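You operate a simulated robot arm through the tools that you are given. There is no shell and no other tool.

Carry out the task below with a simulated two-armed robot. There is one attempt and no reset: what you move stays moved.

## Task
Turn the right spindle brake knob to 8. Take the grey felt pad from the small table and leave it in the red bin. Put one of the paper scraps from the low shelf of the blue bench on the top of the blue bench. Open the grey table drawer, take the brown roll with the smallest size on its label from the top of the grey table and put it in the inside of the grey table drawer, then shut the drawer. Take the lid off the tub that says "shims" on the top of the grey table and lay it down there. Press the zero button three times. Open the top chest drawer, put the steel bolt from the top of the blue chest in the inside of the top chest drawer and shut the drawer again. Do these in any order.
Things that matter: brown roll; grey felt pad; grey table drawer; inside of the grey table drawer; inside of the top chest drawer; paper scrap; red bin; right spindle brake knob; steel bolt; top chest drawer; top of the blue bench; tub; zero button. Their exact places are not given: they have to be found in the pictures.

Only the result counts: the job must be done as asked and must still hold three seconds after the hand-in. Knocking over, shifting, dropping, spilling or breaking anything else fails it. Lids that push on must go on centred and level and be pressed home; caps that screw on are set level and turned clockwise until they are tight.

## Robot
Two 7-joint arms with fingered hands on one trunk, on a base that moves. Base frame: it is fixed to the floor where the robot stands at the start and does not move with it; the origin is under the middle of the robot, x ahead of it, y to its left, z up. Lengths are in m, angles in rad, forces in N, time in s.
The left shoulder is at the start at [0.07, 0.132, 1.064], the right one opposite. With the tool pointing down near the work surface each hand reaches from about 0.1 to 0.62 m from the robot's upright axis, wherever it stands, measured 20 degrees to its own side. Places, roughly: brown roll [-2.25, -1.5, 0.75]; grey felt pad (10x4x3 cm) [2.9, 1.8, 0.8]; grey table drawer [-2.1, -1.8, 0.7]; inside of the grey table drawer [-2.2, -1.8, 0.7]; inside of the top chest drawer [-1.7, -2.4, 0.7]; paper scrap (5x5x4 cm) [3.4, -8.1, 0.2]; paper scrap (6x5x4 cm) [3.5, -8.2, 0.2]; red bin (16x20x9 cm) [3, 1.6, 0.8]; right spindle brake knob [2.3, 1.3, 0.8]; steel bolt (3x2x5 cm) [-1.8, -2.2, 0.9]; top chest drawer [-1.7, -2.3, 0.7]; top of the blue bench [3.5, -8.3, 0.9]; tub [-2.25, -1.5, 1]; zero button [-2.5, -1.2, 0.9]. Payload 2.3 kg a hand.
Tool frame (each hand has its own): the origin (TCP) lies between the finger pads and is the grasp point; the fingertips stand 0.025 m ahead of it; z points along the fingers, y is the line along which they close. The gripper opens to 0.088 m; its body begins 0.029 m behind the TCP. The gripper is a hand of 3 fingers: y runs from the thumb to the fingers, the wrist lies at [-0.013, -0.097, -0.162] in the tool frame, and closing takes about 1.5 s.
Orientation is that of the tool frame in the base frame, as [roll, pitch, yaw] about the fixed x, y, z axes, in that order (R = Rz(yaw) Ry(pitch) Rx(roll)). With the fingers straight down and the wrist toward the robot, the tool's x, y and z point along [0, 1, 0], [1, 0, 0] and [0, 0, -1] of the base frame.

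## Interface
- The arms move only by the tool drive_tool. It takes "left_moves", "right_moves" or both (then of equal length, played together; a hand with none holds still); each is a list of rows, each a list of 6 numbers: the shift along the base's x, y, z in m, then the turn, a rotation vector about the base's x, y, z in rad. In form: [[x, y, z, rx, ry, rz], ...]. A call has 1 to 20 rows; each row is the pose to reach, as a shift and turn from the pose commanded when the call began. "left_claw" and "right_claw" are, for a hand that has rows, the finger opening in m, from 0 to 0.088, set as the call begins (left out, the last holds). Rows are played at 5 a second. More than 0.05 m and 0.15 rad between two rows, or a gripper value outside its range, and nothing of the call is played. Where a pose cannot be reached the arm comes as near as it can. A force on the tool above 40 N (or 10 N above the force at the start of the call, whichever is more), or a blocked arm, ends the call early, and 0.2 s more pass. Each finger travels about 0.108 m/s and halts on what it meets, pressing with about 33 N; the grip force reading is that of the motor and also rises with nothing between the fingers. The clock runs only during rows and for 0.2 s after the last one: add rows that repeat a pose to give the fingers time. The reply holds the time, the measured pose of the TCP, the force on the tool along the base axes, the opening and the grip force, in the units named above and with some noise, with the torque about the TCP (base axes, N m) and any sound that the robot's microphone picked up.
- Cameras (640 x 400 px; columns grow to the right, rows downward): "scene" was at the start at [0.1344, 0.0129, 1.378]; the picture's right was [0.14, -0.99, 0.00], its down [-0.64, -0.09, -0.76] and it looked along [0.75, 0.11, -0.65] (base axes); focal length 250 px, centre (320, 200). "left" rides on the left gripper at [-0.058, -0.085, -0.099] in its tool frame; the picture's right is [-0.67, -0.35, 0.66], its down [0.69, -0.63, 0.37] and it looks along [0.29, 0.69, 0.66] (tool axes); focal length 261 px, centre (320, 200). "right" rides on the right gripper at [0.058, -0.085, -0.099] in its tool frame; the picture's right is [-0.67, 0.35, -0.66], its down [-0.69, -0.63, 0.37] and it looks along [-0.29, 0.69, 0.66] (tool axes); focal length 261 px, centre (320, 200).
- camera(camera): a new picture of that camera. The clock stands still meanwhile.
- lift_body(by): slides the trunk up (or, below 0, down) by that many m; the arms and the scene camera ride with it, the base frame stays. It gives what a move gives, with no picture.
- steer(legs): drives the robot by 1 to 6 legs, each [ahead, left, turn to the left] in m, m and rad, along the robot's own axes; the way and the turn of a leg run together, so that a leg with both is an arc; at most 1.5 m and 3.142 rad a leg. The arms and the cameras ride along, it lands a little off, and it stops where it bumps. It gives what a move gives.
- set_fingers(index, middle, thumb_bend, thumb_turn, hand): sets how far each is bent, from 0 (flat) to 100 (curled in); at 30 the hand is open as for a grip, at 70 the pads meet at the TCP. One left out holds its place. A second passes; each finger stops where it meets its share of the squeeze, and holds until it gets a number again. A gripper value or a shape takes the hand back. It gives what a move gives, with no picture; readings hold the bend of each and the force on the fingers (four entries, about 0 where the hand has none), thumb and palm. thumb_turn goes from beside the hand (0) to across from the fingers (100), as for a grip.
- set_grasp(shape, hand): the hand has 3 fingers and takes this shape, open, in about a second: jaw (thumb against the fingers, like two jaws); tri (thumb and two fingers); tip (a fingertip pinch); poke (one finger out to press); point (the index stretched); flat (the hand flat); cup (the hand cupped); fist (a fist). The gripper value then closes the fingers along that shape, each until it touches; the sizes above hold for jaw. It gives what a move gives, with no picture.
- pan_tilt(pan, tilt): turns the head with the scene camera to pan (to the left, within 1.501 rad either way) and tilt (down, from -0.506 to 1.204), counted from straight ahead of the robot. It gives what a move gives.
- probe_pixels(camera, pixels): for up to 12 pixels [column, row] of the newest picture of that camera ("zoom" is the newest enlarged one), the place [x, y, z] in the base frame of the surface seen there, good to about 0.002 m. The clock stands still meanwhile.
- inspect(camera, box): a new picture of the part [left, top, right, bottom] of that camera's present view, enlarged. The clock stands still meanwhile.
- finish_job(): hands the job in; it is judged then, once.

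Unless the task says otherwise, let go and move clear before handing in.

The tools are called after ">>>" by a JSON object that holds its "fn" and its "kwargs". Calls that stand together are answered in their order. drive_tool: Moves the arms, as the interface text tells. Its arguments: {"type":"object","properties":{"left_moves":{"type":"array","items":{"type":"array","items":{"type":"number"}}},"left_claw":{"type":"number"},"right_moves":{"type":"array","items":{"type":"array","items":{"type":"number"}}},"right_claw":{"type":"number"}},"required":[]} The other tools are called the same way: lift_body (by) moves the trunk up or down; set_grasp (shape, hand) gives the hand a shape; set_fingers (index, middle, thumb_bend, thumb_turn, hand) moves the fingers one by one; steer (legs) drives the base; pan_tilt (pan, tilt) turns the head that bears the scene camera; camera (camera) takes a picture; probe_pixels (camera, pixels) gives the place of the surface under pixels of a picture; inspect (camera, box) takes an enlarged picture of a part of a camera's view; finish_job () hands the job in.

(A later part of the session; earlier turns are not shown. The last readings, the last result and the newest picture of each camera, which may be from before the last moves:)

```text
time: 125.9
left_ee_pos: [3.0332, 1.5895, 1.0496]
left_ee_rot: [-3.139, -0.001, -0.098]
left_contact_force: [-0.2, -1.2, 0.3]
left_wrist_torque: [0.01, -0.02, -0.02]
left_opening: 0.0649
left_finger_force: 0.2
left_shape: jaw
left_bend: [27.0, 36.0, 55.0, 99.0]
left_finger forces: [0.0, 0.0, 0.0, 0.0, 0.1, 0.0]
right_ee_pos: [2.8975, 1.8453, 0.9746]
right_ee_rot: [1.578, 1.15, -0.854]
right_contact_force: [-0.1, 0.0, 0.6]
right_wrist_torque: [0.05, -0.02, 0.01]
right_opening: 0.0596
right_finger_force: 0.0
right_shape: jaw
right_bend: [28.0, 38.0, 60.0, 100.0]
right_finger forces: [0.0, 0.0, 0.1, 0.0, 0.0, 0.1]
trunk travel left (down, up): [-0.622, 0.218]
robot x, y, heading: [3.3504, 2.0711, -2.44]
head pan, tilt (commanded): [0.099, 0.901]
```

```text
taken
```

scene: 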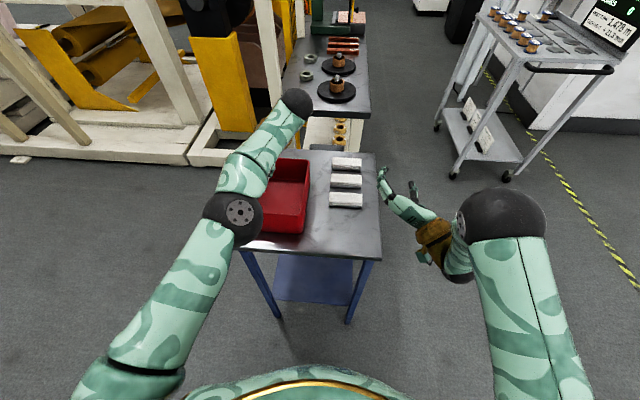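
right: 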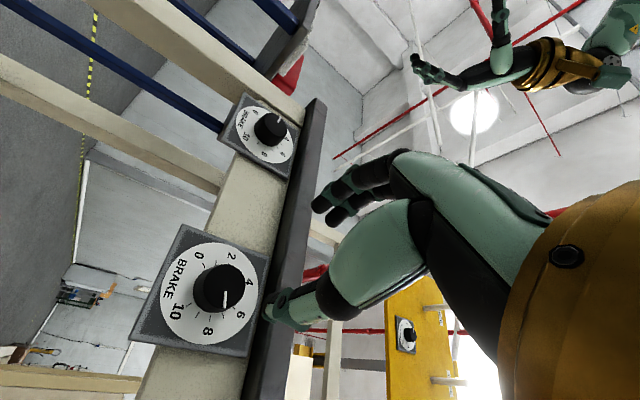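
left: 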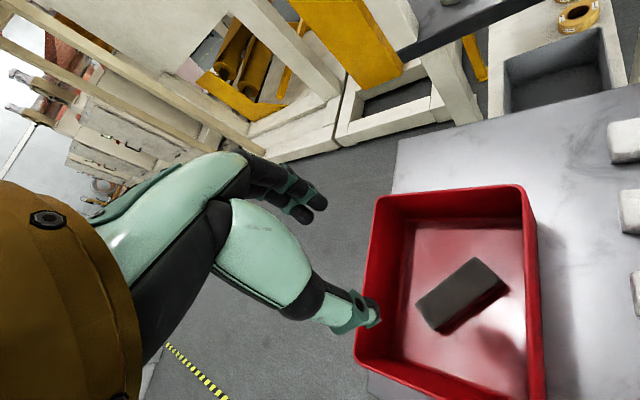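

The grey pad lies in the red bin (px 465,295). Next I bring both hands back to a compact carrying pose before the long drive to the grey table.

>>> {"fn": "drive_tool", "kwargs": {"left_moves": [[0.0086, 0.0054, 0, 0, 0, -0.055], [0.0171, 0.0107, 0, 0, 0, -0.11], [0.0257, 0.0161, 0, 0, 0, -0.165], [0.0342, 0.0215, 0.005, 0, 0, -0.22], [0.0428, 0.0268, 0.01, 0, 0, -0.275], [0.0513, 0.0322, 0.015, 0, 0, -0.33], [0.06, 0.0376, 0.02, 0, 0, -0.385], [0.0684, 0.043, 0.025, 0, 0, -0.44], [0.077, 0.0483, 0.03, 0, 0, -0.495], [0.0855, 0.0536, 0.035, 0, 0, -0.55], [0.094, 0.059, 0.04, 0, 0, -0.605], [0.1026, 0.0644, 0.045, 0, 0, -0.66], [0.111, 0.07, 0.05, 0, 0, -0.715], [0.1197, 0.0751, 0.05, 0, 0, -0.77]], "right_moves": [[0.0015, 0.006, 0.006, 0.0148, -0.1165, -0.064], [0.003, 0.0119, 0.012, 0.0296, -0.233, -0.128], [0.0045, 0.0179, 0.018, 0.0444, -0.3495, -0.192], [0.006, 0.0238, 0.024, 0.0592, -0.466, -0.256], [0.0075, 0.0298, 0.03, 0.074, -0.5825, -0.32], [0.009, 0.0357, 0.036, 0.0888, -0.699, -0.384], [0.0106, 0.0417, 0.042, 0.1036, -0.8155, -0.448], [0.0121, 0.0477, 0.048, 0.1184, -0.932, -0.512], [0.0136, 0.0536, 0.054, 0.1332, -1.0485, -0.576], [0.0151, 0.0596, 0.06, 0.148, -1.165, -0.64], [0.0166, 0.0655, 0.06, 0.1628, -1.2815, -0.704], [0.0181, 0.0715, 0.06, 0.1776, -1.398, -0.768], [0.0196, 0.0774, 0.06, 0.1924, -1.5145, -0.832], [0.0211, 0.0834, 0.06, 0.2072, -1.631, -0.896]], "left_claw": 0.088, "right_claw": 0.088}}

>>> {"fn": "pan_tilt", "kwargs": {"pan": 0.0, "tilt": 0.5}}

>>> {"fn": "camera", "kwargs": {"camera": "scene"}}

```text
time: 128.9
left_ee_pos: [3.1554, 1.6665, 1.0992]
left_ee_rot: [-3.141, 0.001, -0.867]
left_contact_force: [0.5, 0.1, -0.1]
left_wrist_torque: [0.0, -0.01, -0.03]
left_opening: 0.0878
left_finger_force: 0.1
left_shape: jaw
left_bend: [30.0, 30.0, 30.0, 98.0]
left_finger forces: [0.1, 0.0, 0.0, 0.0, 0.1, 0.0]
right_ee_pos: [2.9181, 1.9294, 1.036]
right_ee_rot: [3.134, -0.008, -0.87]
right_contact_force: [-0.5, -0.1, 0.2]
right_wrist_torque: [0.03, -0.01, 0.0]
right_opening: 0.0877
right_finger_force: 0.1
right_shape: jaw
right_bend: [30.0, 30.0, 30.0, 98.0]
right_finger forces: [0.0, 0.0, 0.1, 0.0, 0.0, 0.1]
right hand out of reach, approached as far as the arm can: row 11
trunk travel left (down, up): [-0.622, 0.218]
robot x, y, heading: [3.3489, 2.0701, -2.439]
head pan, tilt (commanded): [0.099, 0.901]
```

```text
time: 129.8
left_ee_pos: [3.1542, 1.6656, 1.0991]
left_ee_rot: [-3.141, 0.002, -0.866]
left_contact_force: [-0.5, 0.0, -0.3]
left_wrist_torque: [-0.02, 0.0, 0.01]
left_opening: 0.0878
left_finger_force: 0.0
left_shape: jaw
left_bend: [30.0, 30.0, 30.0, 98.0]
left_finger forces: [0.1, 0.0, 0.0, 0.0, 0.1, 0.0]
right_ee_pos: [2.9176, 1.9305, 1.0358]
right_ee_rot: [3.13, -0.005, -0.87]
right_contact_force: [0.3, -0.2, -0.7]
right_wrist_torque: [-0.01, 0.0, 0.01]
right_opening: 0.0877
right_finger_force: 0.0
right_shape: jaw
right_bend: [30.0, 30.0, 30.0, 98.0]
right_finger forces: [0.1, 0.0, 0.0, 0.1, 0.0, 0.1]
trunk travel left (down, up): [-0.622, 0.218]
robot x, y, heading: [3.3461, 2.0698, -2.434]
head pan, tilt (commanded): [0.0, 0.499]
```

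```text
taken
```

scene: 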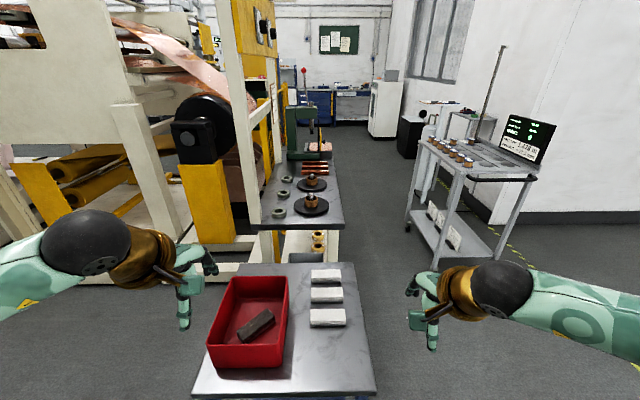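

Both hands are back in a compact pose and the aisle is clear. I'll back off, slide right to the aisle centre, and drive along it.

>>> {"fn": "steer", "kwargs": {"legs": [[-0.06, 0, 0], [0, -0.47, 0], [1.3, 0, 0]]}}

>>> {"fn": "camera", "kwargs": {"camera": "scene"}}

```text
time: 139.4
left_ee_pos: [1.8825, 1.2163, 1.0987]
left_ee_rot: [-3.141, 0.001, -0.88]
left_contact_force: [0.1, 1.2, 0.5]
left_wrist_torque: [0.02, -0.02, -0.03]
left_opening: 0.0879
left_finger_force: 0.1
left_shape: jaw
left_bend: [30.0, 30.0, 30.0, 98.0]
left_finger forces: [0.0, 0.1, 0.0, 0.1, 0.1, 0.1]
right_ee_pos: [1.6505, 1.4822, 1.0352]
right_ee_rot: [3.132, -0.007, -0.882]
right_contact_force: [-0.4, 0.6, 0.4]
right_wrist_torque: [0.02, 0.0, 0.01]
right_opening: 0.0876
right_finger_force: 0.1
right_shape: jaw
right_bend: [30.0, 30.0, 30.0, 98.0]
right_finger forces: [0.0, 0.1, 0.1, 0.0, 0.1, 0.0]
trunk travel left (down, up): [-0.622, 0.218]
robot x, y, heading: [2.0781, 1.6166, -2.445]
head pan, tilt (commanded): [0.0, 0.499]
```

```text
taken
```

scene: 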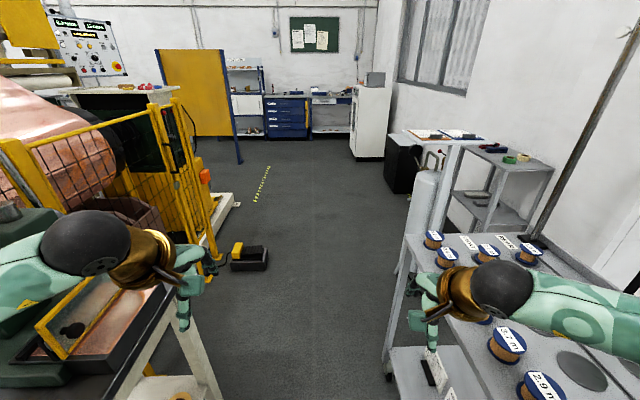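

The aisle ahead is clear between the drill table and cart; continuing 1.35 m, then on toward the starting area.

>>> {"fn": "steer", "kwargs": {"legs": [[1.4, 0, 0.01], [1.2, 0, 0]]}}

>>> {"fn": "camera", "kwargs": {"camera": "scene"}}

```text
time: 152.0
left_ee_pos: [-0.059, -0.4893, 1.0983]
left_ee_rot: [-3.141, 0.001, -0.846]
left_contact_force: [-0.4, 0.3, 0.4]
left_wrist_torque: [-0.01, 0.02, -0.02]
left_opening: 0.0877
left_finger_force: 0.0
left_shape: jaw
left_bend: [30.0, 30.0, 30.0, 98.0]
left_finger forces: [0.0, 0.0, 0.1, 0.0, 0.1, 0.0]
right_ee_pos: [-0.301, -0.2287, 1.0355]
right_ee_rot: [3.131, -0.007, -0.853]
right_contact_force: [-0.7, 1.3, -0.2]
right_wrist_torque: [0.03, -0.03, 0.03]
right_opening: 0.0876
right_finger_force: 0.1
right_shape: jaw
right_bend: [30.0, 30.0, 30.0, 98.0]
right_finger forces: [0.0, 0.0, 0.0, 0.0, 0.1, 0.0]
trunk travel left (down, up): [-0.622, 0.218]
robot x, y, heading: [0.1255, -0.0825, -2.418]
head pan, tilt (commanded): [0.0, 0.499]
```

```text
taken
```

scene: 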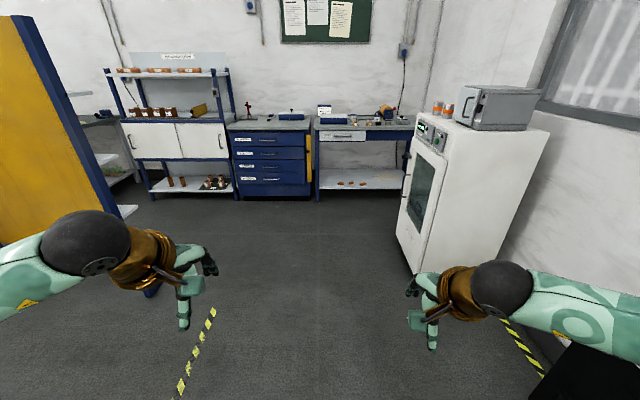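

The blue chest (px 270,160) and grey table (px 360,140) are ahead. I zoom in on them.

>>> {"fn": "inspect", "kwargs": {"camera": "scene", "box": [220, 90, 412, 210]}}

>>> {"fn": "probe_pixels", "kwargs": {"camera": "scene", "pixels": [[232, 195], [308, 197], [230, 130], [308, 130], [318, 135], [408, 132], [316, 200], [405, 205], [400, 240], [440, 272], [410, 190], [250, 108]]}}

```text
3.33 times, centred on (316, 150) of scene
```

zoom: 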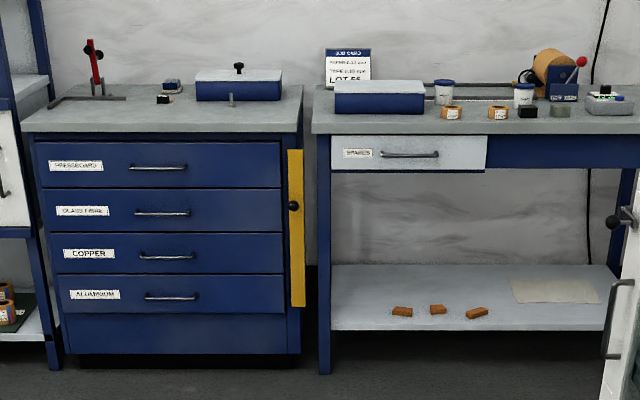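

```text
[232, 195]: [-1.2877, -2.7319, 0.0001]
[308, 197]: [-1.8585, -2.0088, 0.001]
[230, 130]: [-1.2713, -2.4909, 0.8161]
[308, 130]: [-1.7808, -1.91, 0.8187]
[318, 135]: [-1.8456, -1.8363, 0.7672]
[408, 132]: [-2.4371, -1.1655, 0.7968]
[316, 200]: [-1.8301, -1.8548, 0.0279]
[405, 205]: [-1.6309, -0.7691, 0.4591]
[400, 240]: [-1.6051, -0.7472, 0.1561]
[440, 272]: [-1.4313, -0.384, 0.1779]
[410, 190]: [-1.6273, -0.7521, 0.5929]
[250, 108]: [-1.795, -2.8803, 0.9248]
```

The chest front and table front lie on one line facing me (front edge 2.6 m ahead), drawers labelled, with the bolt near the blue box on the chest. I check the yellow screen's and cabinet's positions before driving in.

>>> {"fn": "probe_pixels", "kwargs": {"camera": "scene", "pixels": [[75, 180], [20, 40], [70, 130], [15, 200], [125, 212], [430, 180], [500, 140], [420, 215], [155, 290]]}}

>>> {"fn": "pan_tilt", "kwargs": {"pan": 0.6, "tilt": 0.7}}

>>> {"fn": "camera", "kwargs": {"camera": "scene"}}

>>> {"fn": "probe_pixels", "kwargs": {"camera": "scene", "pixels": [[320, 200], [300, 230], [250, 250], [330, 150], [200, 230]]}}

```text
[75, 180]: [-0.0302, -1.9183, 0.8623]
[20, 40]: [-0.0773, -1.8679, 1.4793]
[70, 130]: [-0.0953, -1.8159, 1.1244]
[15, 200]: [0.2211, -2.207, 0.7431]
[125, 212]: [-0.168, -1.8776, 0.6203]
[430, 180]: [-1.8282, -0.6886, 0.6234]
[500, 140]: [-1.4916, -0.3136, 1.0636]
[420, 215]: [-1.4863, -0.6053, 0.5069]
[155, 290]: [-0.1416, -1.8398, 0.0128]
```

```text
time: 153.0
left_ee_pos: [-0.0588, -0.4885, 1.0994]
left_ee_rot: [3.141, 0.0, -0.848]
left_contact_force: [0.3, 0.5, -0.1]
left_wrist_torque: [0.0, -0.01, 0.03]
left_opening: 0.0877
left_finger_force: 0.0
left_shape: jaw
left_bend: [30.0, 30.0, 30.0, 98.0]
left_finger forces: [0.0, 0.0, 0.0, 0.1, 0.0, 0.0]
right_ee_pos: [-0.3003, -0.2285, 1.0356]
right_ee_rot: [3.135, -0.007, -0.852]
right_contact_force: [0.2, 1.2, 0.4]
right_wrist_torque: [0.02, -0.01, 0.0]
right_opening: 0.0877
right_finger_force: 0.0
right_shape: jaw
right_bend: [30.0, 30.0, 30.0, 98.0]
right_finger forces: [0.0, 0.0, 0.1, 0.0, 0.0, 0.0]
trunk travel left (down, up): [-0.622, 0.218]
robot x, y, heading: [0.1234, -0.0792, -2.413]
head pan, tilt (commanded): [0.6, 0.7]
```

```text
taken
```

scene: 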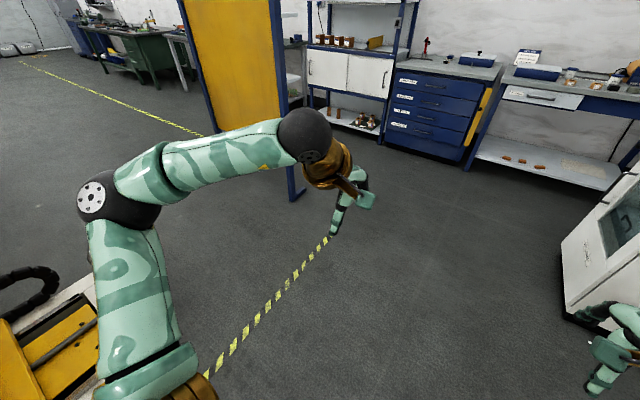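

```text
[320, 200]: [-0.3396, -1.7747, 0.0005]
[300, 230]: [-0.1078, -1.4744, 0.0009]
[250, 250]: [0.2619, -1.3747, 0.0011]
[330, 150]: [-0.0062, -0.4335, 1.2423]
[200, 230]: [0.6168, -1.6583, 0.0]
```

The screen's post is at u≈−1.29, well left of my path. I'll drive 1.9 m ahead while shifting 0.4 m left to stand before the chest.

>>> {"fn": "steer", "kwargs": {"legs": [[1.0, 0.2, 0], [0.9, 0.2, -0.005]]}}

>>> {"fn": "pan_tilt", "kwargs": {"pan": 0.0, "tilt": 0.75}}

>>> {"fn": "camera", "kwargs": {"camera": "scene"}}

```text
time: 162.7
left_ee_pos: [-1.2306, -2.0428, 1.0986]
left_ee_rot: [3.141, 0.0, -0.87]
left_contact_force: [-0.1, 0.3, -0.4]
left_wrist_torque: [0.02, 0.0, -0.02]
left_opening: 0.0876
left_finger_force: 0.0
left_shape: jaw
left_bend: [30.0, 30.0, 30.0, 98.0]
left_finger forces: [0.0, 0.1, 0.1, 0.0, 0.1, 0.0]
right_ee_pos: [-1.4665, -1.778, 1.035]
right_ee_rot: [3.133, -0.008, -0.871]
right_contact_force: [-0.2, 0.7, 0.1]
right_wrist_torque: [-0.03, 0.04, 0.0]
right_opening: 0.0874
right_finger_force: 0.1
right_shape: jaw
right_bend: [30.0, 30.0, 30.0, 98.0]
right_finger forces: [0.0, 0.1, 0.0, 0.0, 0.1, 0.0]
trunk travel left (down, up): [-0.622, 0.218]
robot x, y, heading: [-1.0383, -1.6433, -2.439]
head pan, tilt (commanded): [0.6, 0.7]
```

```text
time: 163.7
left_ee_pos: [-1.2308, -2.0438, 1.0996]
left_ee_rot: [3.141, -0.001, -0.869]
left_contact_force: [0.4, 0.7, 0.4]
left_wrist_torque: [0.01, 0.02, -0.02]
left_opening: 0.0877
left_finger_force: 0.1
left_shape: jaw
left_bend: [30.0, 30.0, 30.0, 98.0]
left_finger forces: [0.1, 0.1, 0.0, 0.0, 0.1, 0.0]
right_ee_pos: [-1.4675, -1.7796, 1.0358]
right_ee_rot: [3.134, -0.007, -0.873]
right_contact_force: [-0.7, -0.3, 0.4]
right_wrist_torque: [0.03, -0.02, 0.01]
right_opening: 0.0876
right_finger_force: 0.0
right_shape: jaw
right_bend: [30.0, 30.0, 30.0, 98.0]
right_finger forces: [0.0, 0.0, 0.0, 0.0, 0.0, 0.0]
trunk travel left (down, up): [-0.622, 0.218]
robot x, y, heading: [-1.0376, -1.6421, -2.439]
head pan, tilt (commanded): [0.0, 0.75]
```

```text
taken
```

scene: 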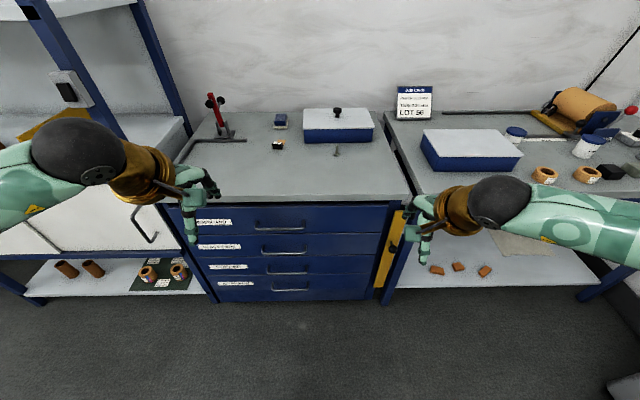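

I'm standing before the chest; small objects sit on its top (px 278,145; 337,150). Zooming in on them and the top drawer's handle.

>>> {"fn": "inspect", "kwargs": {"camera": "scene", "box": [180, 85, 420, 235]}}

>>> {"fn": "probe_pixels", "kwargs": {"camera": "zoom", "pixels": [[200, 386], [270, 385], [340, 386], [415, 170], [418, 180], [265, 158], [20, 300], [600, 305], [230, 345], [550, 345], [420, 155]]}}

>>> {"fn": "inspect", "kwargs": {"camera": "scene", "box": [260, 100, 380, 175]}}

>>> {"fn": "inspect", "kwargs": {"camera": "scene", "box": [380, 80, 640, 242]}}

```text
2.67 times, centred on (300, 160) of scene
```

zoom: 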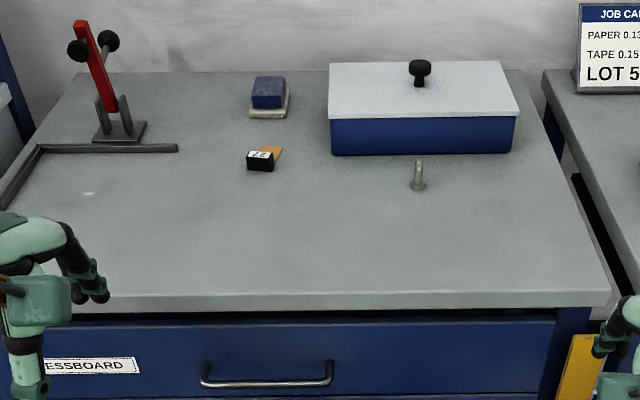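

```text
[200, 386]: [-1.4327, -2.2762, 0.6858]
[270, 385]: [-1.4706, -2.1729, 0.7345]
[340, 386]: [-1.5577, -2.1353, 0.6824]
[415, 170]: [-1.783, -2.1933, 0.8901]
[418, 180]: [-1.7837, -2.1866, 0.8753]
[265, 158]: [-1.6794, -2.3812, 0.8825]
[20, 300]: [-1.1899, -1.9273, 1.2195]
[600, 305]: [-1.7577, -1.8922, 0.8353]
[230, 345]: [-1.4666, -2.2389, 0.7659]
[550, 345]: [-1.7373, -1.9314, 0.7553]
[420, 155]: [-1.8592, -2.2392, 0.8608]
```

```text
5.33 times, centred on (320, 138) of scene
```

zoom: 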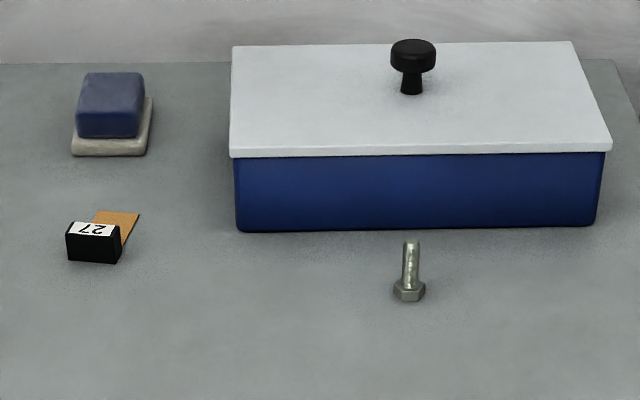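

```text
2.46 times, centred on (510, 161) of scene
```

zoom: 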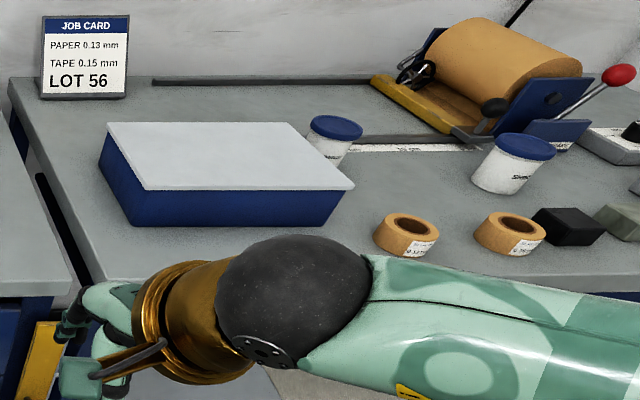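

The bolt stands upright on its head at about [−1.785,−2.188], z≈0.86–0.895, and the top drawer's handle bar is at g≈2.539, z≈0.73. The bolt must be picked first (it will be out of reach once the drawer is open), so I'll swing the right hand to a tilted grip pose with y to the left.

>>> {"fn": "drive_tool", "kwargs": {"right_moves": [[0, 0, 0.005, 0.0055, 0.0665, 0.114], [0, 0, 0.01, 0.0111, 0.1331, 0.2281], [0, 0, 0.015, 0.0166, 0.1996, 0.3421], [0, 0, 0.02, 0.0221, 0.2662, 0.4562], [0, 0, 0.025, 0.0277, 0.3327, 0.5702], [0, 0, 0.03, 0.0332, 0.3993, 0.6843], [0, 0, 0.03, 0.0387, 0.4658, 0.7983], [0, 0, 0.03, 0.0442, 0.5324, 0.9124], [0, 0, 0.03, 0.0498, 0.5989, 1.0264], [0, 0, 0.03, 0.0553, 0.6655, 1.1405], [0, 0, 0.03, 0.0608, 0.732, 1.2545], [0, 0, 0.03, 0.0664, 0.7985, 1.3685], [0, 0, 0.03, 0.0719, 0.8651, 1.4826], [0, 0, 0.03, 0.0719, 0.8651, 1.4826]]}}

>>> {"fn": "steer", "kwargs": {"legs": [[0.15, 0.07, 0.02]]}}

>>> {"fn": "camera", "kwargs": {"camera": "scene"}}

>>> {"fn": "camera", "kwargs": {"camera": "right"}}

```text
time: 166.7
left_ee_pos: [-1.2322, -2.0429, 1.0992]
left_ee_rot: [3.14, -0.001, -0.869]
left_contact_force: [0.0, 0.3, 0.3]
left_wrist_torque: [-0.01, 0.01, 0.0]
left_opening: 0.0878
left_finger_force: 0.1
left_shape: jaw
left_bend: [30.0, 30.0, 30.0, 98.0]
left_finger forces: [0.0, 0.0, 0.1, 0.1, 0.0, 0.0]
right_ee_pos: [-1.4659, -1.7787, 1.0658]
right_ee_rot: [3.132, 0.778, 0.698]
right_contact_force: [0.1, -0.5, 0.1]
right_wrist_torque: [0.01, -0.05, -0.02]
right_opening: 0.088
right_finger_force: 0.0
right_shape: jaw
right_bend: [30.0, 30.0, 30.0, 98.0]
right_finger forces: [0.0, 0.0, 0.1, 0.0, 0.1, 0.0]
right hand out of reach, approached as far as the arm can: row 7, 8, 9, 10, 11
trunk travel left (down, up): [-0.622, 0.218]
robot x, y, heading: [-1.0395, -1.6376, -2.442]
head pan, tilt (commanded): [0.0, 0.75]
```

```text
time: 168.1
left_ee_pos: [-1.2913, -2.1947, 1.1]
left_ee_rot: [3.139, -0.003, -0.852]
left_contact_force: [-0.1, -0.8, 0.5]
left_wrist_torque: [0.0, -0.01, 0.01]
left_opening: 0.0874
left_finger_force: 0.1
left_shape: jaw
left_bend: [30.0, 30.0, 30.0, 98.0]
left_finger forces: [0.0, 0.1, 0.0, 0.0, 0.0, 0.0]
right_ee_pos: [-1.5307, -1.9319, 1.067]
right_ee_rot: [3.131, 0.78, 0.715]
right_contact_force: [0.0, 0.3, 0.0]
right_wrist_torque: [0.01, -0.03, -0.01]
right_opening: 0.0878
right_finger_force: 0.0
right_shape: jaw
right_bend: [30.0, 30.0, 30.0, 98.0]
right_finger forces: [0.1, 0.1, 0.0, 0.1, 0.1, 0.0]
trunk travel left (down, up): [-0.622, 0.218]
robot x, y, heading: [-1.1061, -1.7881, -2.424]
head pan, tilt (commanded): [0.0, 0.75]
```

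```text
taken
```

scene: 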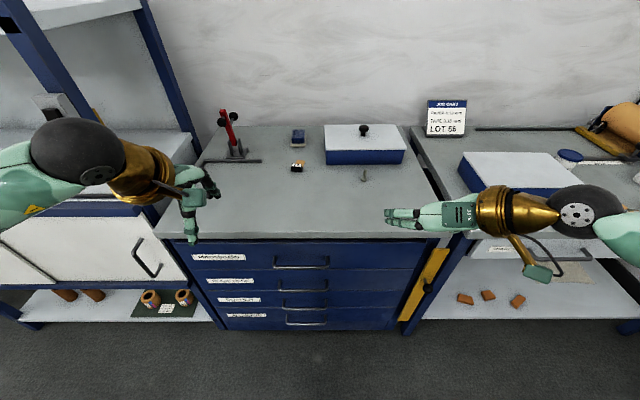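

```text
taken
```

right: 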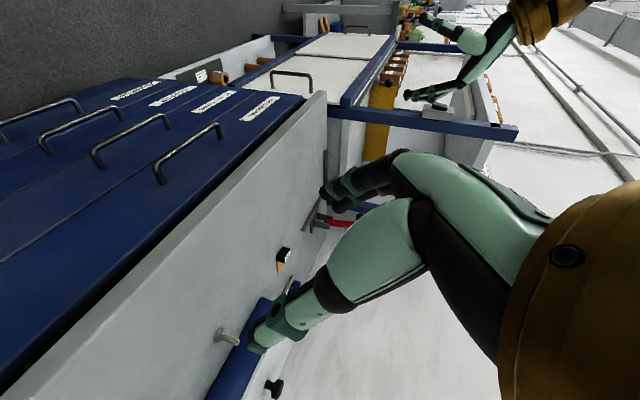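

The right hand took the tilted pose. I zoom on the bolt for exact position and chest-top height.

>>> {"fn": "inspect", "kwargs": {"camera": "scene", "box": [340, 155, 396, 190]}}

>>> {"fn": "probe_pixels", "kwargs": {"camera": "zoom", "pixels": [[290, 190], [295, 220], [292, 262], [280, 258], [305, 260], [250, 300], [350, 300], [288, 178]]}}

>>> {"fn": "inspect", "kwargs": {"camera": "right", "box": [180, 300, 276, 360]}}

```text
11.43 times, centred on (368, 172) of scene
```

zoom: 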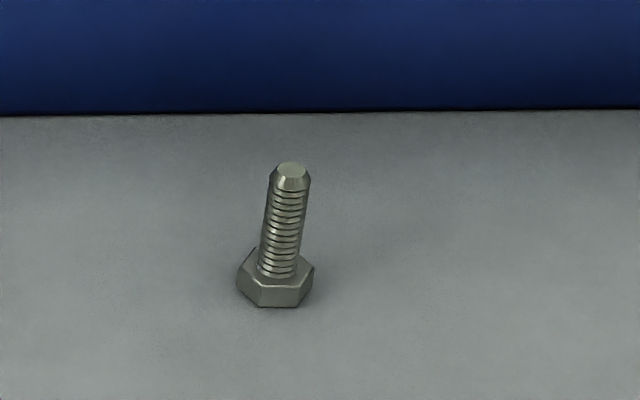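

```text
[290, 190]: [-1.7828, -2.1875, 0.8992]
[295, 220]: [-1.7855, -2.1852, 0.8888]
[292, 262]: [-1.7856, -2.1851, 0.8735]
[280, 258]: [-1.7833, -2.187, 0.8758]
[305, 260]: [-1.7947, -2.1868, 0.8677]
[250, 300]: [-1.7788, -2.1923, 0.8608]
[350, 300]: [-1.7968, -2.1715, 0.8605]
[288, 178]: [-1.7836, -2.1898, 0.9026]
```

```text
6.67 times, centred on (228, 330) of right
```

zoom: 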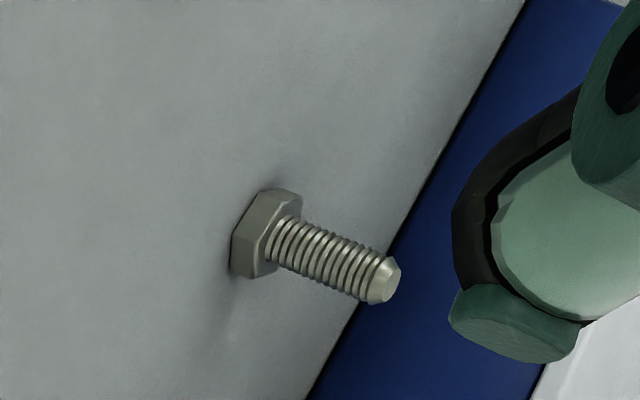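

The bolt's shank axis is at about [−1.788,−2.189], chest top z=0.8605, tip z≈0.905. I'll reduce the hand's tilt to ~25°, shift right 0.1 m and creep 0.14 m closer.

>>> {"fn": "drive_tool", "kwargs": {"right_moves": [[0, 0, 0, 0.0765, -0.0877, 0], [0, 0, 0, 0.153, -0.1753, 0], [0, 0, 0, 0.2294, -0.263, 0], [0, 0, 0, 0.2294, -0.263, 0]], "right_claw": 0.06}}

>>> {"fn": "steer", "kwargs": {"legs": [[0.14, -0.1, 0.0]]}}

>>> {"fn": "camera", "kwargs": {"camera": "scene"}}

>>> {"fn": "camera", "kwargs": {"camera": "right"}}

```text
time: 169.1
left_ee_pos: [-1.2904, -2.1958, 1.1006]
left_ee_rot: [3.141, 0.0, -0.851]
left_contact_force: [-0.5, 0.2, 0.3]
left_wrist_torque: [0.01, -0.01, -0.01]
left_opening: 0.0876
left_finger_force: 0.0
left_shape: jaw
left_bend: [30.0, 30.0, 30.0, 98.0]
left_finger forces: [0.1, 0.1, 0.0, 0.0, 0.0, 0.0]
right_ee_pos: [-1.5311, -1.9352, 1.0679]
right_ee_rot: [3.131, 0.431, 0.714]
right_contact_force: [0.0, -0.2, -0.8]
right_wrist_torque: [-0.03, -0.01, 0.02]
right_opening: 0.0604
right_finger_force: 0.1
right_shape: jaw
right_bend: [28.0, 37.0, 59.0, 99.0]
right_finger forces: [0.1, 0.1, 0.0, 0.1, 0.1, 0.1]
trunk travel left (down, up): [-0.622, 0.218]
robot x, y, heading: [-1.1033, -1.7875, -2.42]
head pan, tilt (commanded): [0.0, 0.75]
```

```text
time: 170.6
left_ee_pos: [-1.4608, -2.2097, 1.0995]
left_ee_rot: [3.14, 0.002, -0.856]
left_contact_force: [0.0, -0.3, 2.1]
left_wrist_torque: [-0.02, 0.0, 0.01]
left_opening: 0.0876
left_finger_force: 0.0
left_shape: jaw
left_bend: [30.0, 30.0, 30.0, 98.0]
left_finger forces: [0.1, 0.0, 0.0, 0.1, 0.1, 0.1]
right_ee_pos: [-1.7018, -1.9482, 1.0678]
right_ee_rot: [3.132, 0.431, 0.713]
right_contact_force: [1.2, -0.2, -0.1]
right_wrist_torque: [0.02, 0.04, -0.06]
right_opening: 0.0606
right_finger_force: 0.1
right_shape: jaw
right_bend: [28.0, 37.0, 59.0, 99.0]
right_finger forces: [0.0, 0.0, 0.0, 0.0, 0.0, 0.0]
trunk travel left (down, up): [-0.622, 0.218]
robot x, y, heading: [-1.2758, -1.8047, -2.427]
head pan, tilt (commanded): [0.0, 0.75]
```

```text
taken
```

scene: 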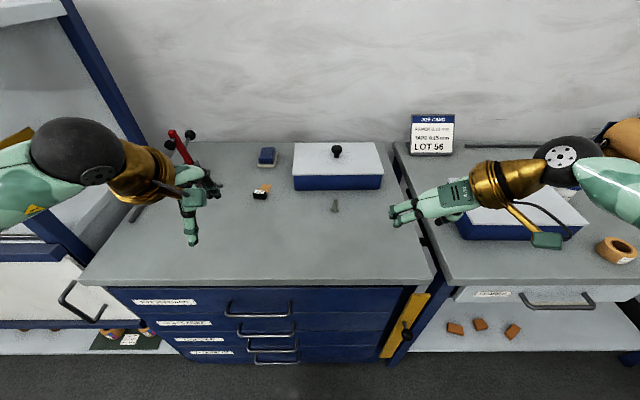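

```text
taken
```

right: 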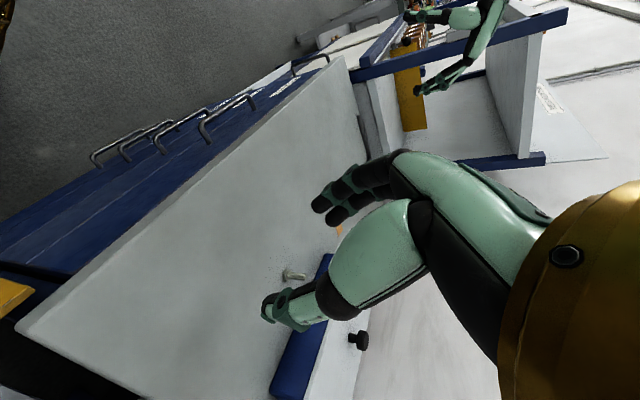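

I'm at g≈2.15 with no bump. Moving the right hand over the bolt at z≈0.97 first.

>>> {"fn": "drive_tool", "kwargs": {"right_moves": [[-0.012, -0.04, -0.02, 0, 0, 0], [-0.026, -0.08, -0.04, 0, 0, 0], [-0.04, -0.12, -0.06, 0, 0, 0], [-0.054, -0.16, -0.08, 0, 0, 0], [-0.07, -0.2, -0.095, 0, 0, 0], [-0.0862, -0.2408, -0.1, 0, 0, 0], [-0.0862, -0.2408, -0.1, 0, 0, 0]]}}

>>> {"fn": "camera", "kwargs": {"camera": "right"}}

>>> {"fn": "inspect", "kwargs": {"camera": "scene", "box": [260, 130, 420, 230]}}

```text
time: 172.2
left_ee_pos: [-1.4628, -2.211, 1.098]
left_ee_rot: [-3.14, 0.0, -0.856]
left_contact_force: [0.9, 0.2, -0.2]
left_wrist_torque: [-0.01, 0.05, -0.01]
left_opening: 0.0878
left_finger_force: 0.1
left_shape: jaw
left_bend: [30.0, 30.0, 30.0, 98.0]
left_finger forces: [0.0, 0.1, 0.0, 0.1, 0.0, 0.0]
right_ee_pos: [-1.7354, -2.1314, 0.9686]
right_ee_rot: [3.129, 0.431, 0.713]
right_contact_force: [-0.2, 0.3, 0.3]
right_wrist_torque: [-0.03, -0.01, -0.01]
right_opening: 0.0602
right_finger_force: 0.1
right_shape: jaw
right_bend: [28.0, 38.0, 59.0, 99.0]
right_finger forces: [0.1, 0.0, 0.0, 0.1, 0.0, 0.0]
right hand out of reach, approached as far as the arm can: row 5, 6, 7
trunk travel left (down, up): [-0.622, 0.218]
robot x, y, heading: [-1.2752, -1.8023, -2.425]
head pan, tilt (commanded): [0.0, 0.75]
```

```text
taken
```

right: 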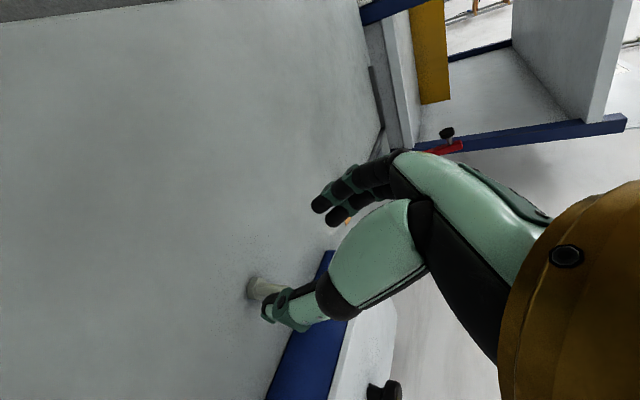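

```text
4.00 times, centred on (340, 180) of scene
```

zoom: 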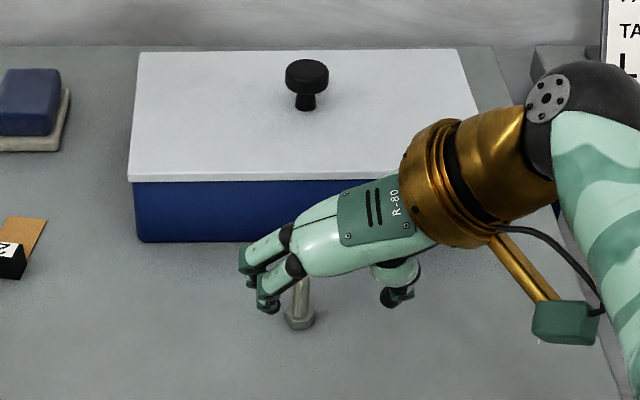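

The hand stops at g≈2.71, 8 cm short, because of wrist bend rather than arm length. I'll roll the hand 45° about its own axis (y toward forward-left), which straightens the wrist, then push on to the bolt.

>>> {"fn": "drive_tool", "kwargs": {"right_moves": [[0, 0, 0, -0.0415, -0.036, -0.1185], [0, 0, 0, -0.083, -0.072, -0.237], [0, 0, 0, -0.1245, -0.108, -0.3555], [0, 0, 0, -0.166, -0.144, -0.474], [0, 0, 0, -0.2075, -0.18, -0.5925], [0, 0, 0, -0.249, -0.216, -0.711], [-0.02, -0.02, 0, -0.249, -0.216, -0.711], [-0.04, -0.04, 0, -0.249, -0.216, -0.711], [-0.0526, -0.0576, 0, -0.249, -0.216, -0.711], [-0.0526, -0.0576, 0, -0.249, -0.216, -0.711]]}}

>>> {"fn": "camera", "kwargs": {"camera": "right"}}

>>> {"fn": "inspect", "kwargs": {"camera": "scene", "box": [260, 130, 420, 230]}}

```text
time: 174.4
left_ee_pos: [-1.4636, -2.2105, 1.0977]
left_ee_rot: [-3.14, 0.001, -0.855]
left_contact_force: [1.4, 0.2, -0.2]
left_wrist_torque: [0.0, 0.02, -0.04]
left_opening: 0.0875
left_finger_force: 0.0
left_shape: jaw
left_bend: [30.0, 30.0, 30.0, 98.0]
left_finger forces: [0.0, 0.0, 0.0, 0.0, 0.0, 0.0]
right_ee_pos: [-1.7855, -2.1778, 0.967]
right_ee_rot: [2.815, 0.296, -0.119]
right_contact_force: [0.6, 0.5, -0.3]
right_wrist_torque: [-0.03, -0.01, 0.0]
right_opening: 0.0603
right_finger_force: 0.1
right_shape: jaw
right_bend: [28.0, 38.0, 59.0, 99.0]
right_finger forces: [0.1, 0.1, 0.0, 0.1, 0.1, 0.0]
right hand out of reach, approached as far as the arm can: row 1, 2, 3, 4, 5, 6, 7, 8, 9, 10
trunk travel left (down, up): [-0.622, 0.218]
robot x, y, heading: [-1.2744, -1.8081, -2.43]
head pan, tilt (commanded): [0.0, 0.75]
```

```text
taken
```

right: 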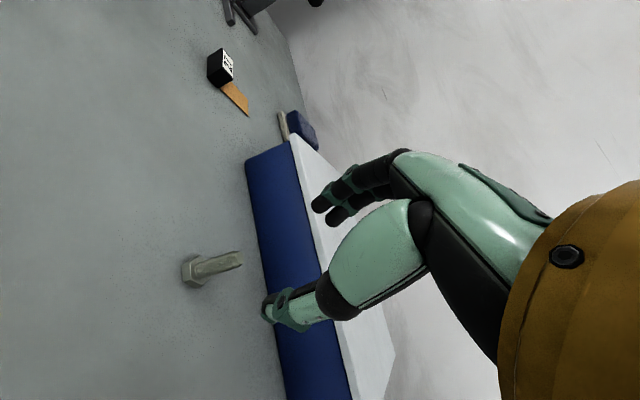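

```text
4.00 times, centred on (340, 180) of scene
```

zoom: 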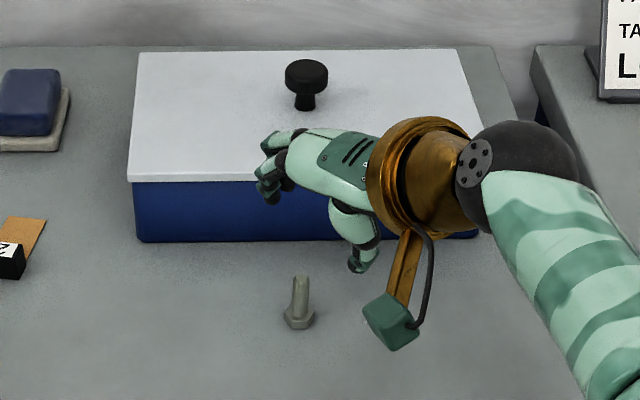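

The hand is now about 1 cm from above the bolt. I check the clearance to the blue box behind it.

>>> {"fn": "probe_pixels", "kwargs": {"camera": "zoom", "pixels": [[200, 215], [300, 238], [180, 175], [440, 225], [299, 285], [300, 318], [150, 60], [330, 300]]}}

```text
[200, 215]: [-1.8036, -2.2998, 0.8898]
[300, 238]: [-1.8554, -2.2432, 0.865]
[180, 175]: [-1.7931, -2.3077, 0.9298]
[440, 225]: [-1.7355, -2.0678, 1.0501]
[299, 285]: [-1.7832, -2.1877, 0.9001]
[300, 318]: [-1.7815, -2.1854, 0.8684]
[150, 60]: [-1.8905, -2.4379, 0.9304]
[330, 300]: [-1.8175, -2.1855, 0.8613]
```

The box front is 8.6 cm behind the bolt, so the fingers have room. I'll align and descend to z≈0.92, then check.

>>> {"fn": "drive_tool", "kwargs": {"right_moves": [[-0.001, -0.006, -0.015, 0, 0, 0], [-0.0015, -0.012, -0.03, 0, 0, 0], [-0.0015, -0.012, -0.047, 0, 0, 0], [-0.0015, -0.012, -0.047, 0, 0, 0]]}}

>>> {"fn": "camera", "kwargs": {"camera": "right"}}

>>> {"fn": "inspect", "kwargs": {"camera": "scene", "box": [290, 150, 386, 210]}}

```text
time: 175.4
left_ee_pos: [-1.464, -2.211, 1.098]
left_ee_rot: [3.14, 0.001, -0.856]
left_contact_force: [0.1, 0.3, 0.7]
left_wrist_torque: [0.0, -0.02, 0.01]
left_opening: 0.0878
left_finger_force: 0.1
left_shape: jaw
left_bend: [30.0, 30.0, 30.0, 98.0]
left_finger forces: [0.1, 0.1, 0.0, 0.0, 0.0, 0.0]
right_ee_pos: [-1.7784, -2.1819, 0.925]
right_ee_rot: [2.817, 0.301, -0.119]
right_contact_force: [-0.4, -0.4, 0.2]
right_wrist_torque: [0.01, 0.04, 0.0]
right_opening: 0.0603
right_finger_force: 0.0
right_shape: jaw
right_bend: [28.0, 38.0, 59.0, 99.0]
right_finger forces: [0.0, 0.0, 0.1, 0.0, 0.0, 0.0]
right hand out of reach, approached as far as the arm can: row 1, 2, 3, 4
trunk travel left (down, up): [-0.622, 0.218]
robot x, y, heading: [-1.2749, -1.806, -2.429]
head pan, tilt (commanded): [0.0, 0.75]
```

```text
taken
```

right: 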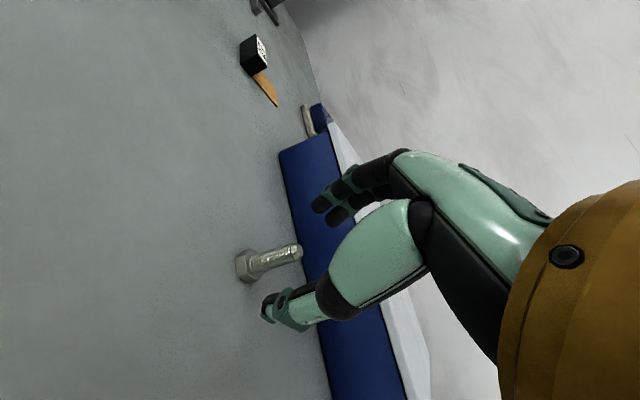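

```text
6.67 times, centred on (338, 180) of scene
```

zoom: 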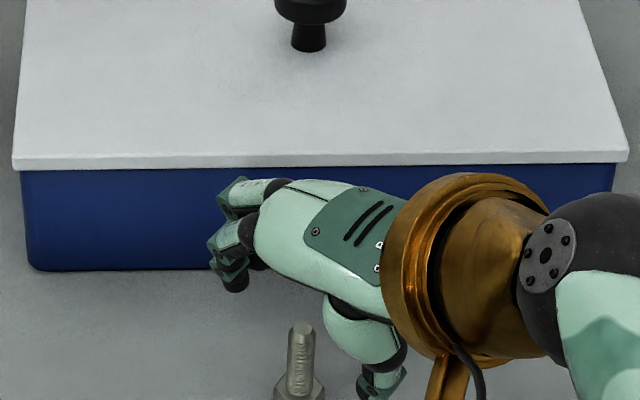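

The arm is 1.2 cm short of the bolt axis. I'll lift the hand 4 cm, creep the base 4 cm closer, and realign.

>>> {"fn": "drive_tool", "kwargs": {"right_moves": [[0.01, 0.01, 0.03, 0, 0, 0], [0.02, 0.02, 0.05, 0, 0, 0], [0.02, 0.02, 0.05, 0, 0, 0]]}}

>>> {"fn": "steer", "kwargs": {"legs": [[0.05, 0.0, 0.0]]}}

>>> {"fn": "drive_tool", "kwargs": {"right_moves": [[0, 0, 0, 0, 0, 0]]}}

```text
time: 176.2
left_ee_pos: [-1.4642, -2.2093, 1.0992]
left_ee_rot: [3.142, -0.001, -0.855]
left_contact_force: [0.6, -0.3, -0.4]
left_wrist_torque: [-0.06, -0.01, -0.06]
left_opening: 0.0876
left_finger_force: 0.1
left_shape: jaw
left_bend: [30.0, 30.0, 30.0, 98.0]
left_finger forces: [0.0, 0.0, 0.1, 0.1, 0.0, 0.0]
right_ee_pos: [-1.7772, -2.1823, 0.9759]
right_ee_rot: [2.818, 0.298, -0.117]
right_contact_force: [0.3, -0.4, 0.2]
right_wrist_torque: [0.02, -0.02, 0.02]
right_opening: 0.0601
right_finger_force: 0.0
right_shape: jaw
right_bend: [28.0, 38.0, 59.0, 99.0]
right_finger forces: [0.0, 0.1, 0.1, 0.0, 0.0, 0.0]
right hand out of reach, approached as far as the arm can: row 1, 2, 3
trunk travel left (down, up): [-0.622, 0.218]
robot x, y, heading: [-1.2761, -1.8044, -2.426]
head pan, tilt (commanded): [0.0, 0.75]
```

```text
time: 177.1
left_ee_pos: [-1.4978, -2.2408, 1.1005]
left_ee_rot: [3.136, 0.0, -0.855]
left_contact_force: [-0.1, 0.0, 0.4]
left_wrist_torque: [-0.06, 0.04, 0.0]
left_opening: 0.0876
left_finger_force: 0.0
left_shape: jaw
left_bend: [30.0, 30.0, 30.0, 98.0]
left_finger forces: [0.0, 0.1, 0.1, 0.0, 0.0, 0.1]
right_ee_pos: [-1.8131, -2.2119, 0.9787]
right_ee_rot: [2.813, 0.3, -0.12]
right_contact_force: [-0.5, 0.4, 0.4]
right_wrist_torque: [-0.01, 0.03, -0.02]
right_opening: 0.0602
right_finger_force: 0.1
right_shape: jaw
right_bend: [28.0, 38.0, 59.0, 99.0]
right_finger forces: [0.0, 0.0, 0.1, 0.1, 0.0, 0.0]
trunk travel left (down, up): [-0.622, 0.218]
robot x, y, heading: [-1.3133, -1.8385, -2.427]
head pan, tilt (commanded): [0.0, 0.75]
```

```text
time: 177.5
left_ee_pos: [-1.5005, -2.2418, 1.1004]
left_ee_rot: [3.139, -0.001, -0.856]
left_contact_force: [0.1, -0.1, 0.1]
left_wrist_torque: [-0.01, -0.01, 0.01]
left_opening: 0.0877
left_finger_force: 0.1
left_shape: jaw
left_bend: [30.0, 30.0, 30.0, 98.0]
left_finger forces: [0.1, 0.0, 0.1, 0.1, 0.0, 0.1]
right_ee_pos: [-1.8152, -2.2147, 0.9771]
right_ee_rot: [2.814, 0.3, -0.119]
right_contact_force: [0.1, 0.2, -0.2]
right_wrist_torque: [0.01, -0.02, 0.02]
right_opening: 0.0603
right_finger_force: 0.1
right_shape: jaw
right_bend: [28.0, 38.0, 59.0, 99.0]
right_finger forces: [0.0, 0.0, 0.0, 0.0, 0.0, 0.0]
trunk travel left (down, up): [-0.622, 0.218]
robot x, y, heading: [-1.31, -1.834, -2.428]
head pan, tilt (commanded): [0.0, 0.75]
```

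Now there's slack; moving the TCP back onto the bolt axis at z≈0.935.

>>> {"fn": "drive_tool", "kwargs": {"right_moves": [[0.014, 0.012, 0, 0, 0, 0], [0.0282, 0.0247, 0, 0, 0, 0], [0.0282, 0.0247, -0.02, 0, 0, 0], [0.0282, 0.0247, -0.042, 0, 0, 0], [0.0282, 0.0247, -0.042, 0, 0, 0]]}}

>>> {"fn": "camera", "kwargs": {"camera": "right"}}

>>> {"fn": "inspect", "kwargs": {"camera": "scene", "box": [290, 150, 386, 210]}}

```text
time: 178.7
left_ee_pos: [-1.5012, -2.2423, 1.0997]
left_ee_rot: [3.139, 0.001, -0.857]
left_contact_force: [-0.2, 0.3, 0.7]
left_wrist_torque: [0.01, -0.01, 0.0]
left_opening: 0.0876
left_finger_force: 0.1
left_shape: jaw
left_bend: [30.0, 30.0, 30.0, 98.0]
left_finger forces: [0.1, 0.1, 0.0, 0.0, 0.0, 0.1]
right_ee_pos: [-1.7868, -2.1897, 0.9373]
right_ee_rot: [2.815, 0.299, -0.12]
right_contact_force: [0.0, 0.5, 0.6]
right_wrist_torque: [-0.01, -0.04, 0.0]
right_opening: 0.06
right_finger_force: 0.0
right_shape: jaw
right_bend: [28.0, 38.0, 59.0, 99.0]
right_finger forces: [0.1, 0.1, 0.1, 0.0, 0.0, 0.0]
right hand out of reach, approached as far as the arm can: row 1, 2, 3, 4
trunk travel left (down, up): [-0.622, 0.218]
robot x, y, heading: [-1.3125, -1.8323, -2.426]
head pan, tilt (commanded): [0.0, 0.75]
```

```text
taken
```

right: 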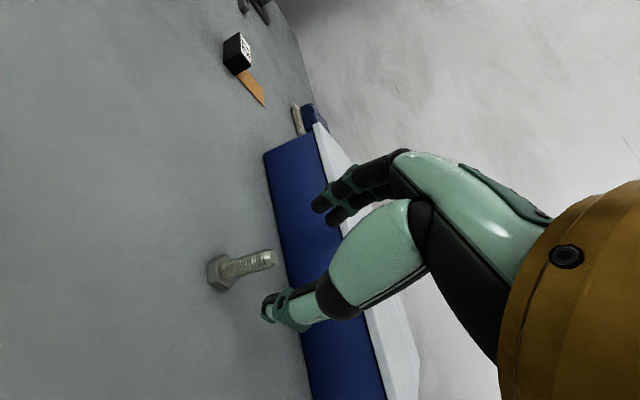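

```text
6.67 times, centred on (338, 180) of scene
```

zoom: 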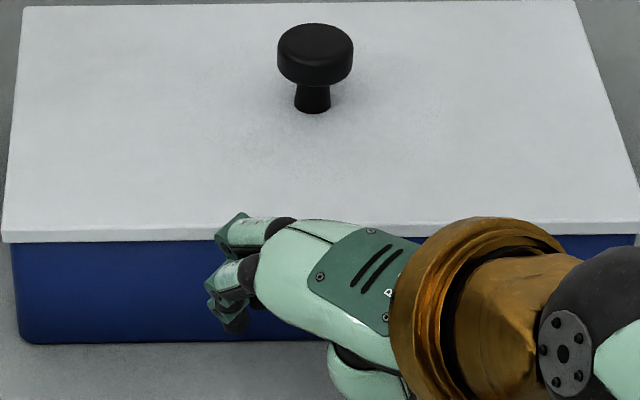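

The predicted bolt-top position (px 276,258) matches the picture (268,260), so the hand is centred over it. Descending to z≈0.899.

>>> {"fn": "drive_tool", "kwargs": {"right_moves": [[0, 0, -0.012, 0, 0, 0], [0, 0, -0.024, 0, 0, 0], [0, 0, -0.038, 0, 0, 0], [0, 0, -0.038, 0, 0, 0]]}}

>>> {"fn": "camera", "kwargs": {"camera": "right"}}

```text
time: 179.7
left_ee_pos: [-1.5004, -2.2426, 1.0995]
left_ee_rot: [3.14, -0.002, -0.854]
left_contact_force: [-0.3, 0.0, -0.2]
left_wrist_torque: [0.0, -0.01, 0.0]
left_opening: 0.0877
left_finger_force: 0.0
left_shape: jaw
left_bend: [30.0, 30.0, 30.0, 98.0]
left_finger forces: [0.0, 0.0, 0.0, 0.0, 0.0, 0.0]
right_ee_pos: [-1.786, -2.1892, 0.8959]
right_ee_rot: [2.814, 0.298, -0.118]
right_contact_force: [-0.8, 0.1, 1.3]
right_wrist_torque: [0.04, 0.02, -0.04]
right_opening: 0.0599
right_finger_force: 0.0
right_shape: jaw
right_bend: [28.0, 38.0, 59.0, 100.0]
right_finger forces: [0.0, 0.0, 0.1, 0.0, 0.9, 0.1]
trunk travel left (down, up): [-0.622, 0.218]
robot x, y, heading: [-1.3165, -1.8351, -2.43]
head pan, tilt (commanded): [0.0, 0.75]
```

```text
taken
```

right: 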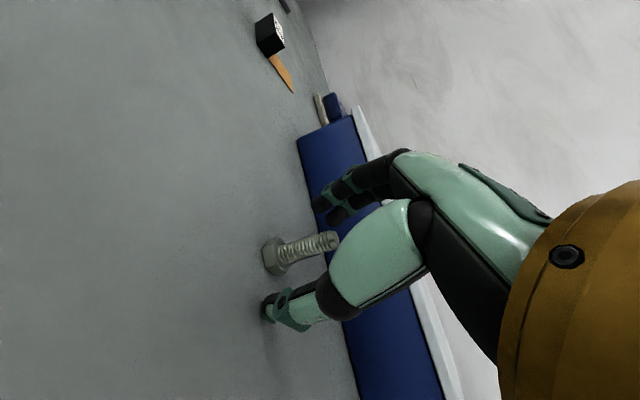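

The bolt is between thumb and fingers (px 300,250); the thumb brushes lightly (0.9 N). I raise 3 mm and close gently.

>>> {"fn": "drive_tool", "kwargs": {"right_moves": [[0, 0, 0.003, 0, 0, 0], [0, 0, 0.003, 0, 0, 0], [0, 0, 0.003, 0, 0, 0], [0, 0, 0.003, 0, 0, 0], [0, 0, 0.003, 0, 0, 0], [0, 0, 0.003, 0, 0, 0], [0, 0, 0.003, 0, 0, 0]], "right_claw": 0.0}}

>>> {"fn": "camera", "kwargs": {"camera": "right"}}

```text
time: 181.3
left_ee_pos: [-1.5006, -2.2429, 1.0993]
left_ee_rot: [-3.141, 0.0, -0.855]
left_contact_force: [-0.3, -0.2, -0.8]
left_wrist_torque: [-0.03, 0.02, 0.03]
left_opening: 0.0878
left_finger_force: 0.0
left_shape: jaw
left_bend: [30.0, 30.0, 30.0, 98.0]
left_finger forces: [0.0, 0.1, 0.0, 0.0, 0.0, 0.0]
right_ee_pos: [-1.7874, -2.1904, 0.8997]
right_ee_rot: [2.816, 0.299, -0.119]
right_contact_force: [0.5, -0.1, 0.2]
right_wrist_torque: [0.05, 0.0, 0.01]
right_opening: 0.0059
right_finger_force: 33.2
right_shape: jaw
right_bend: [70.0, 70.0, 77.0, 100.0]
right_finger forces: [0.0, 0.1, 0.0, 0.1, 0.0, 0.0]
trunk travel left (down, up): [-0.622, 0.218]
robot x, y, heading: [-1.3147, -1.833, -2.429]
head pan, tilt (commanded): [0.0, 0.75]
```

```text
taken
```

right: 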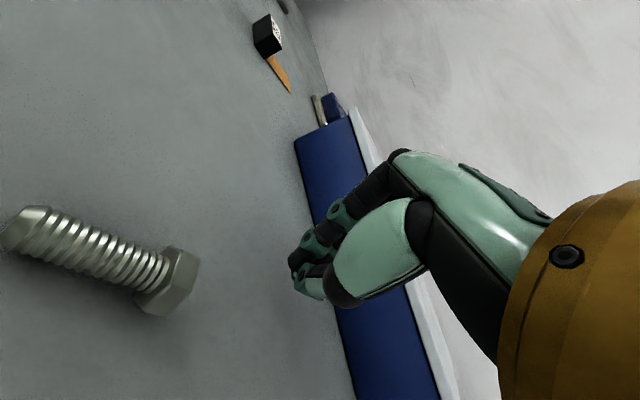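

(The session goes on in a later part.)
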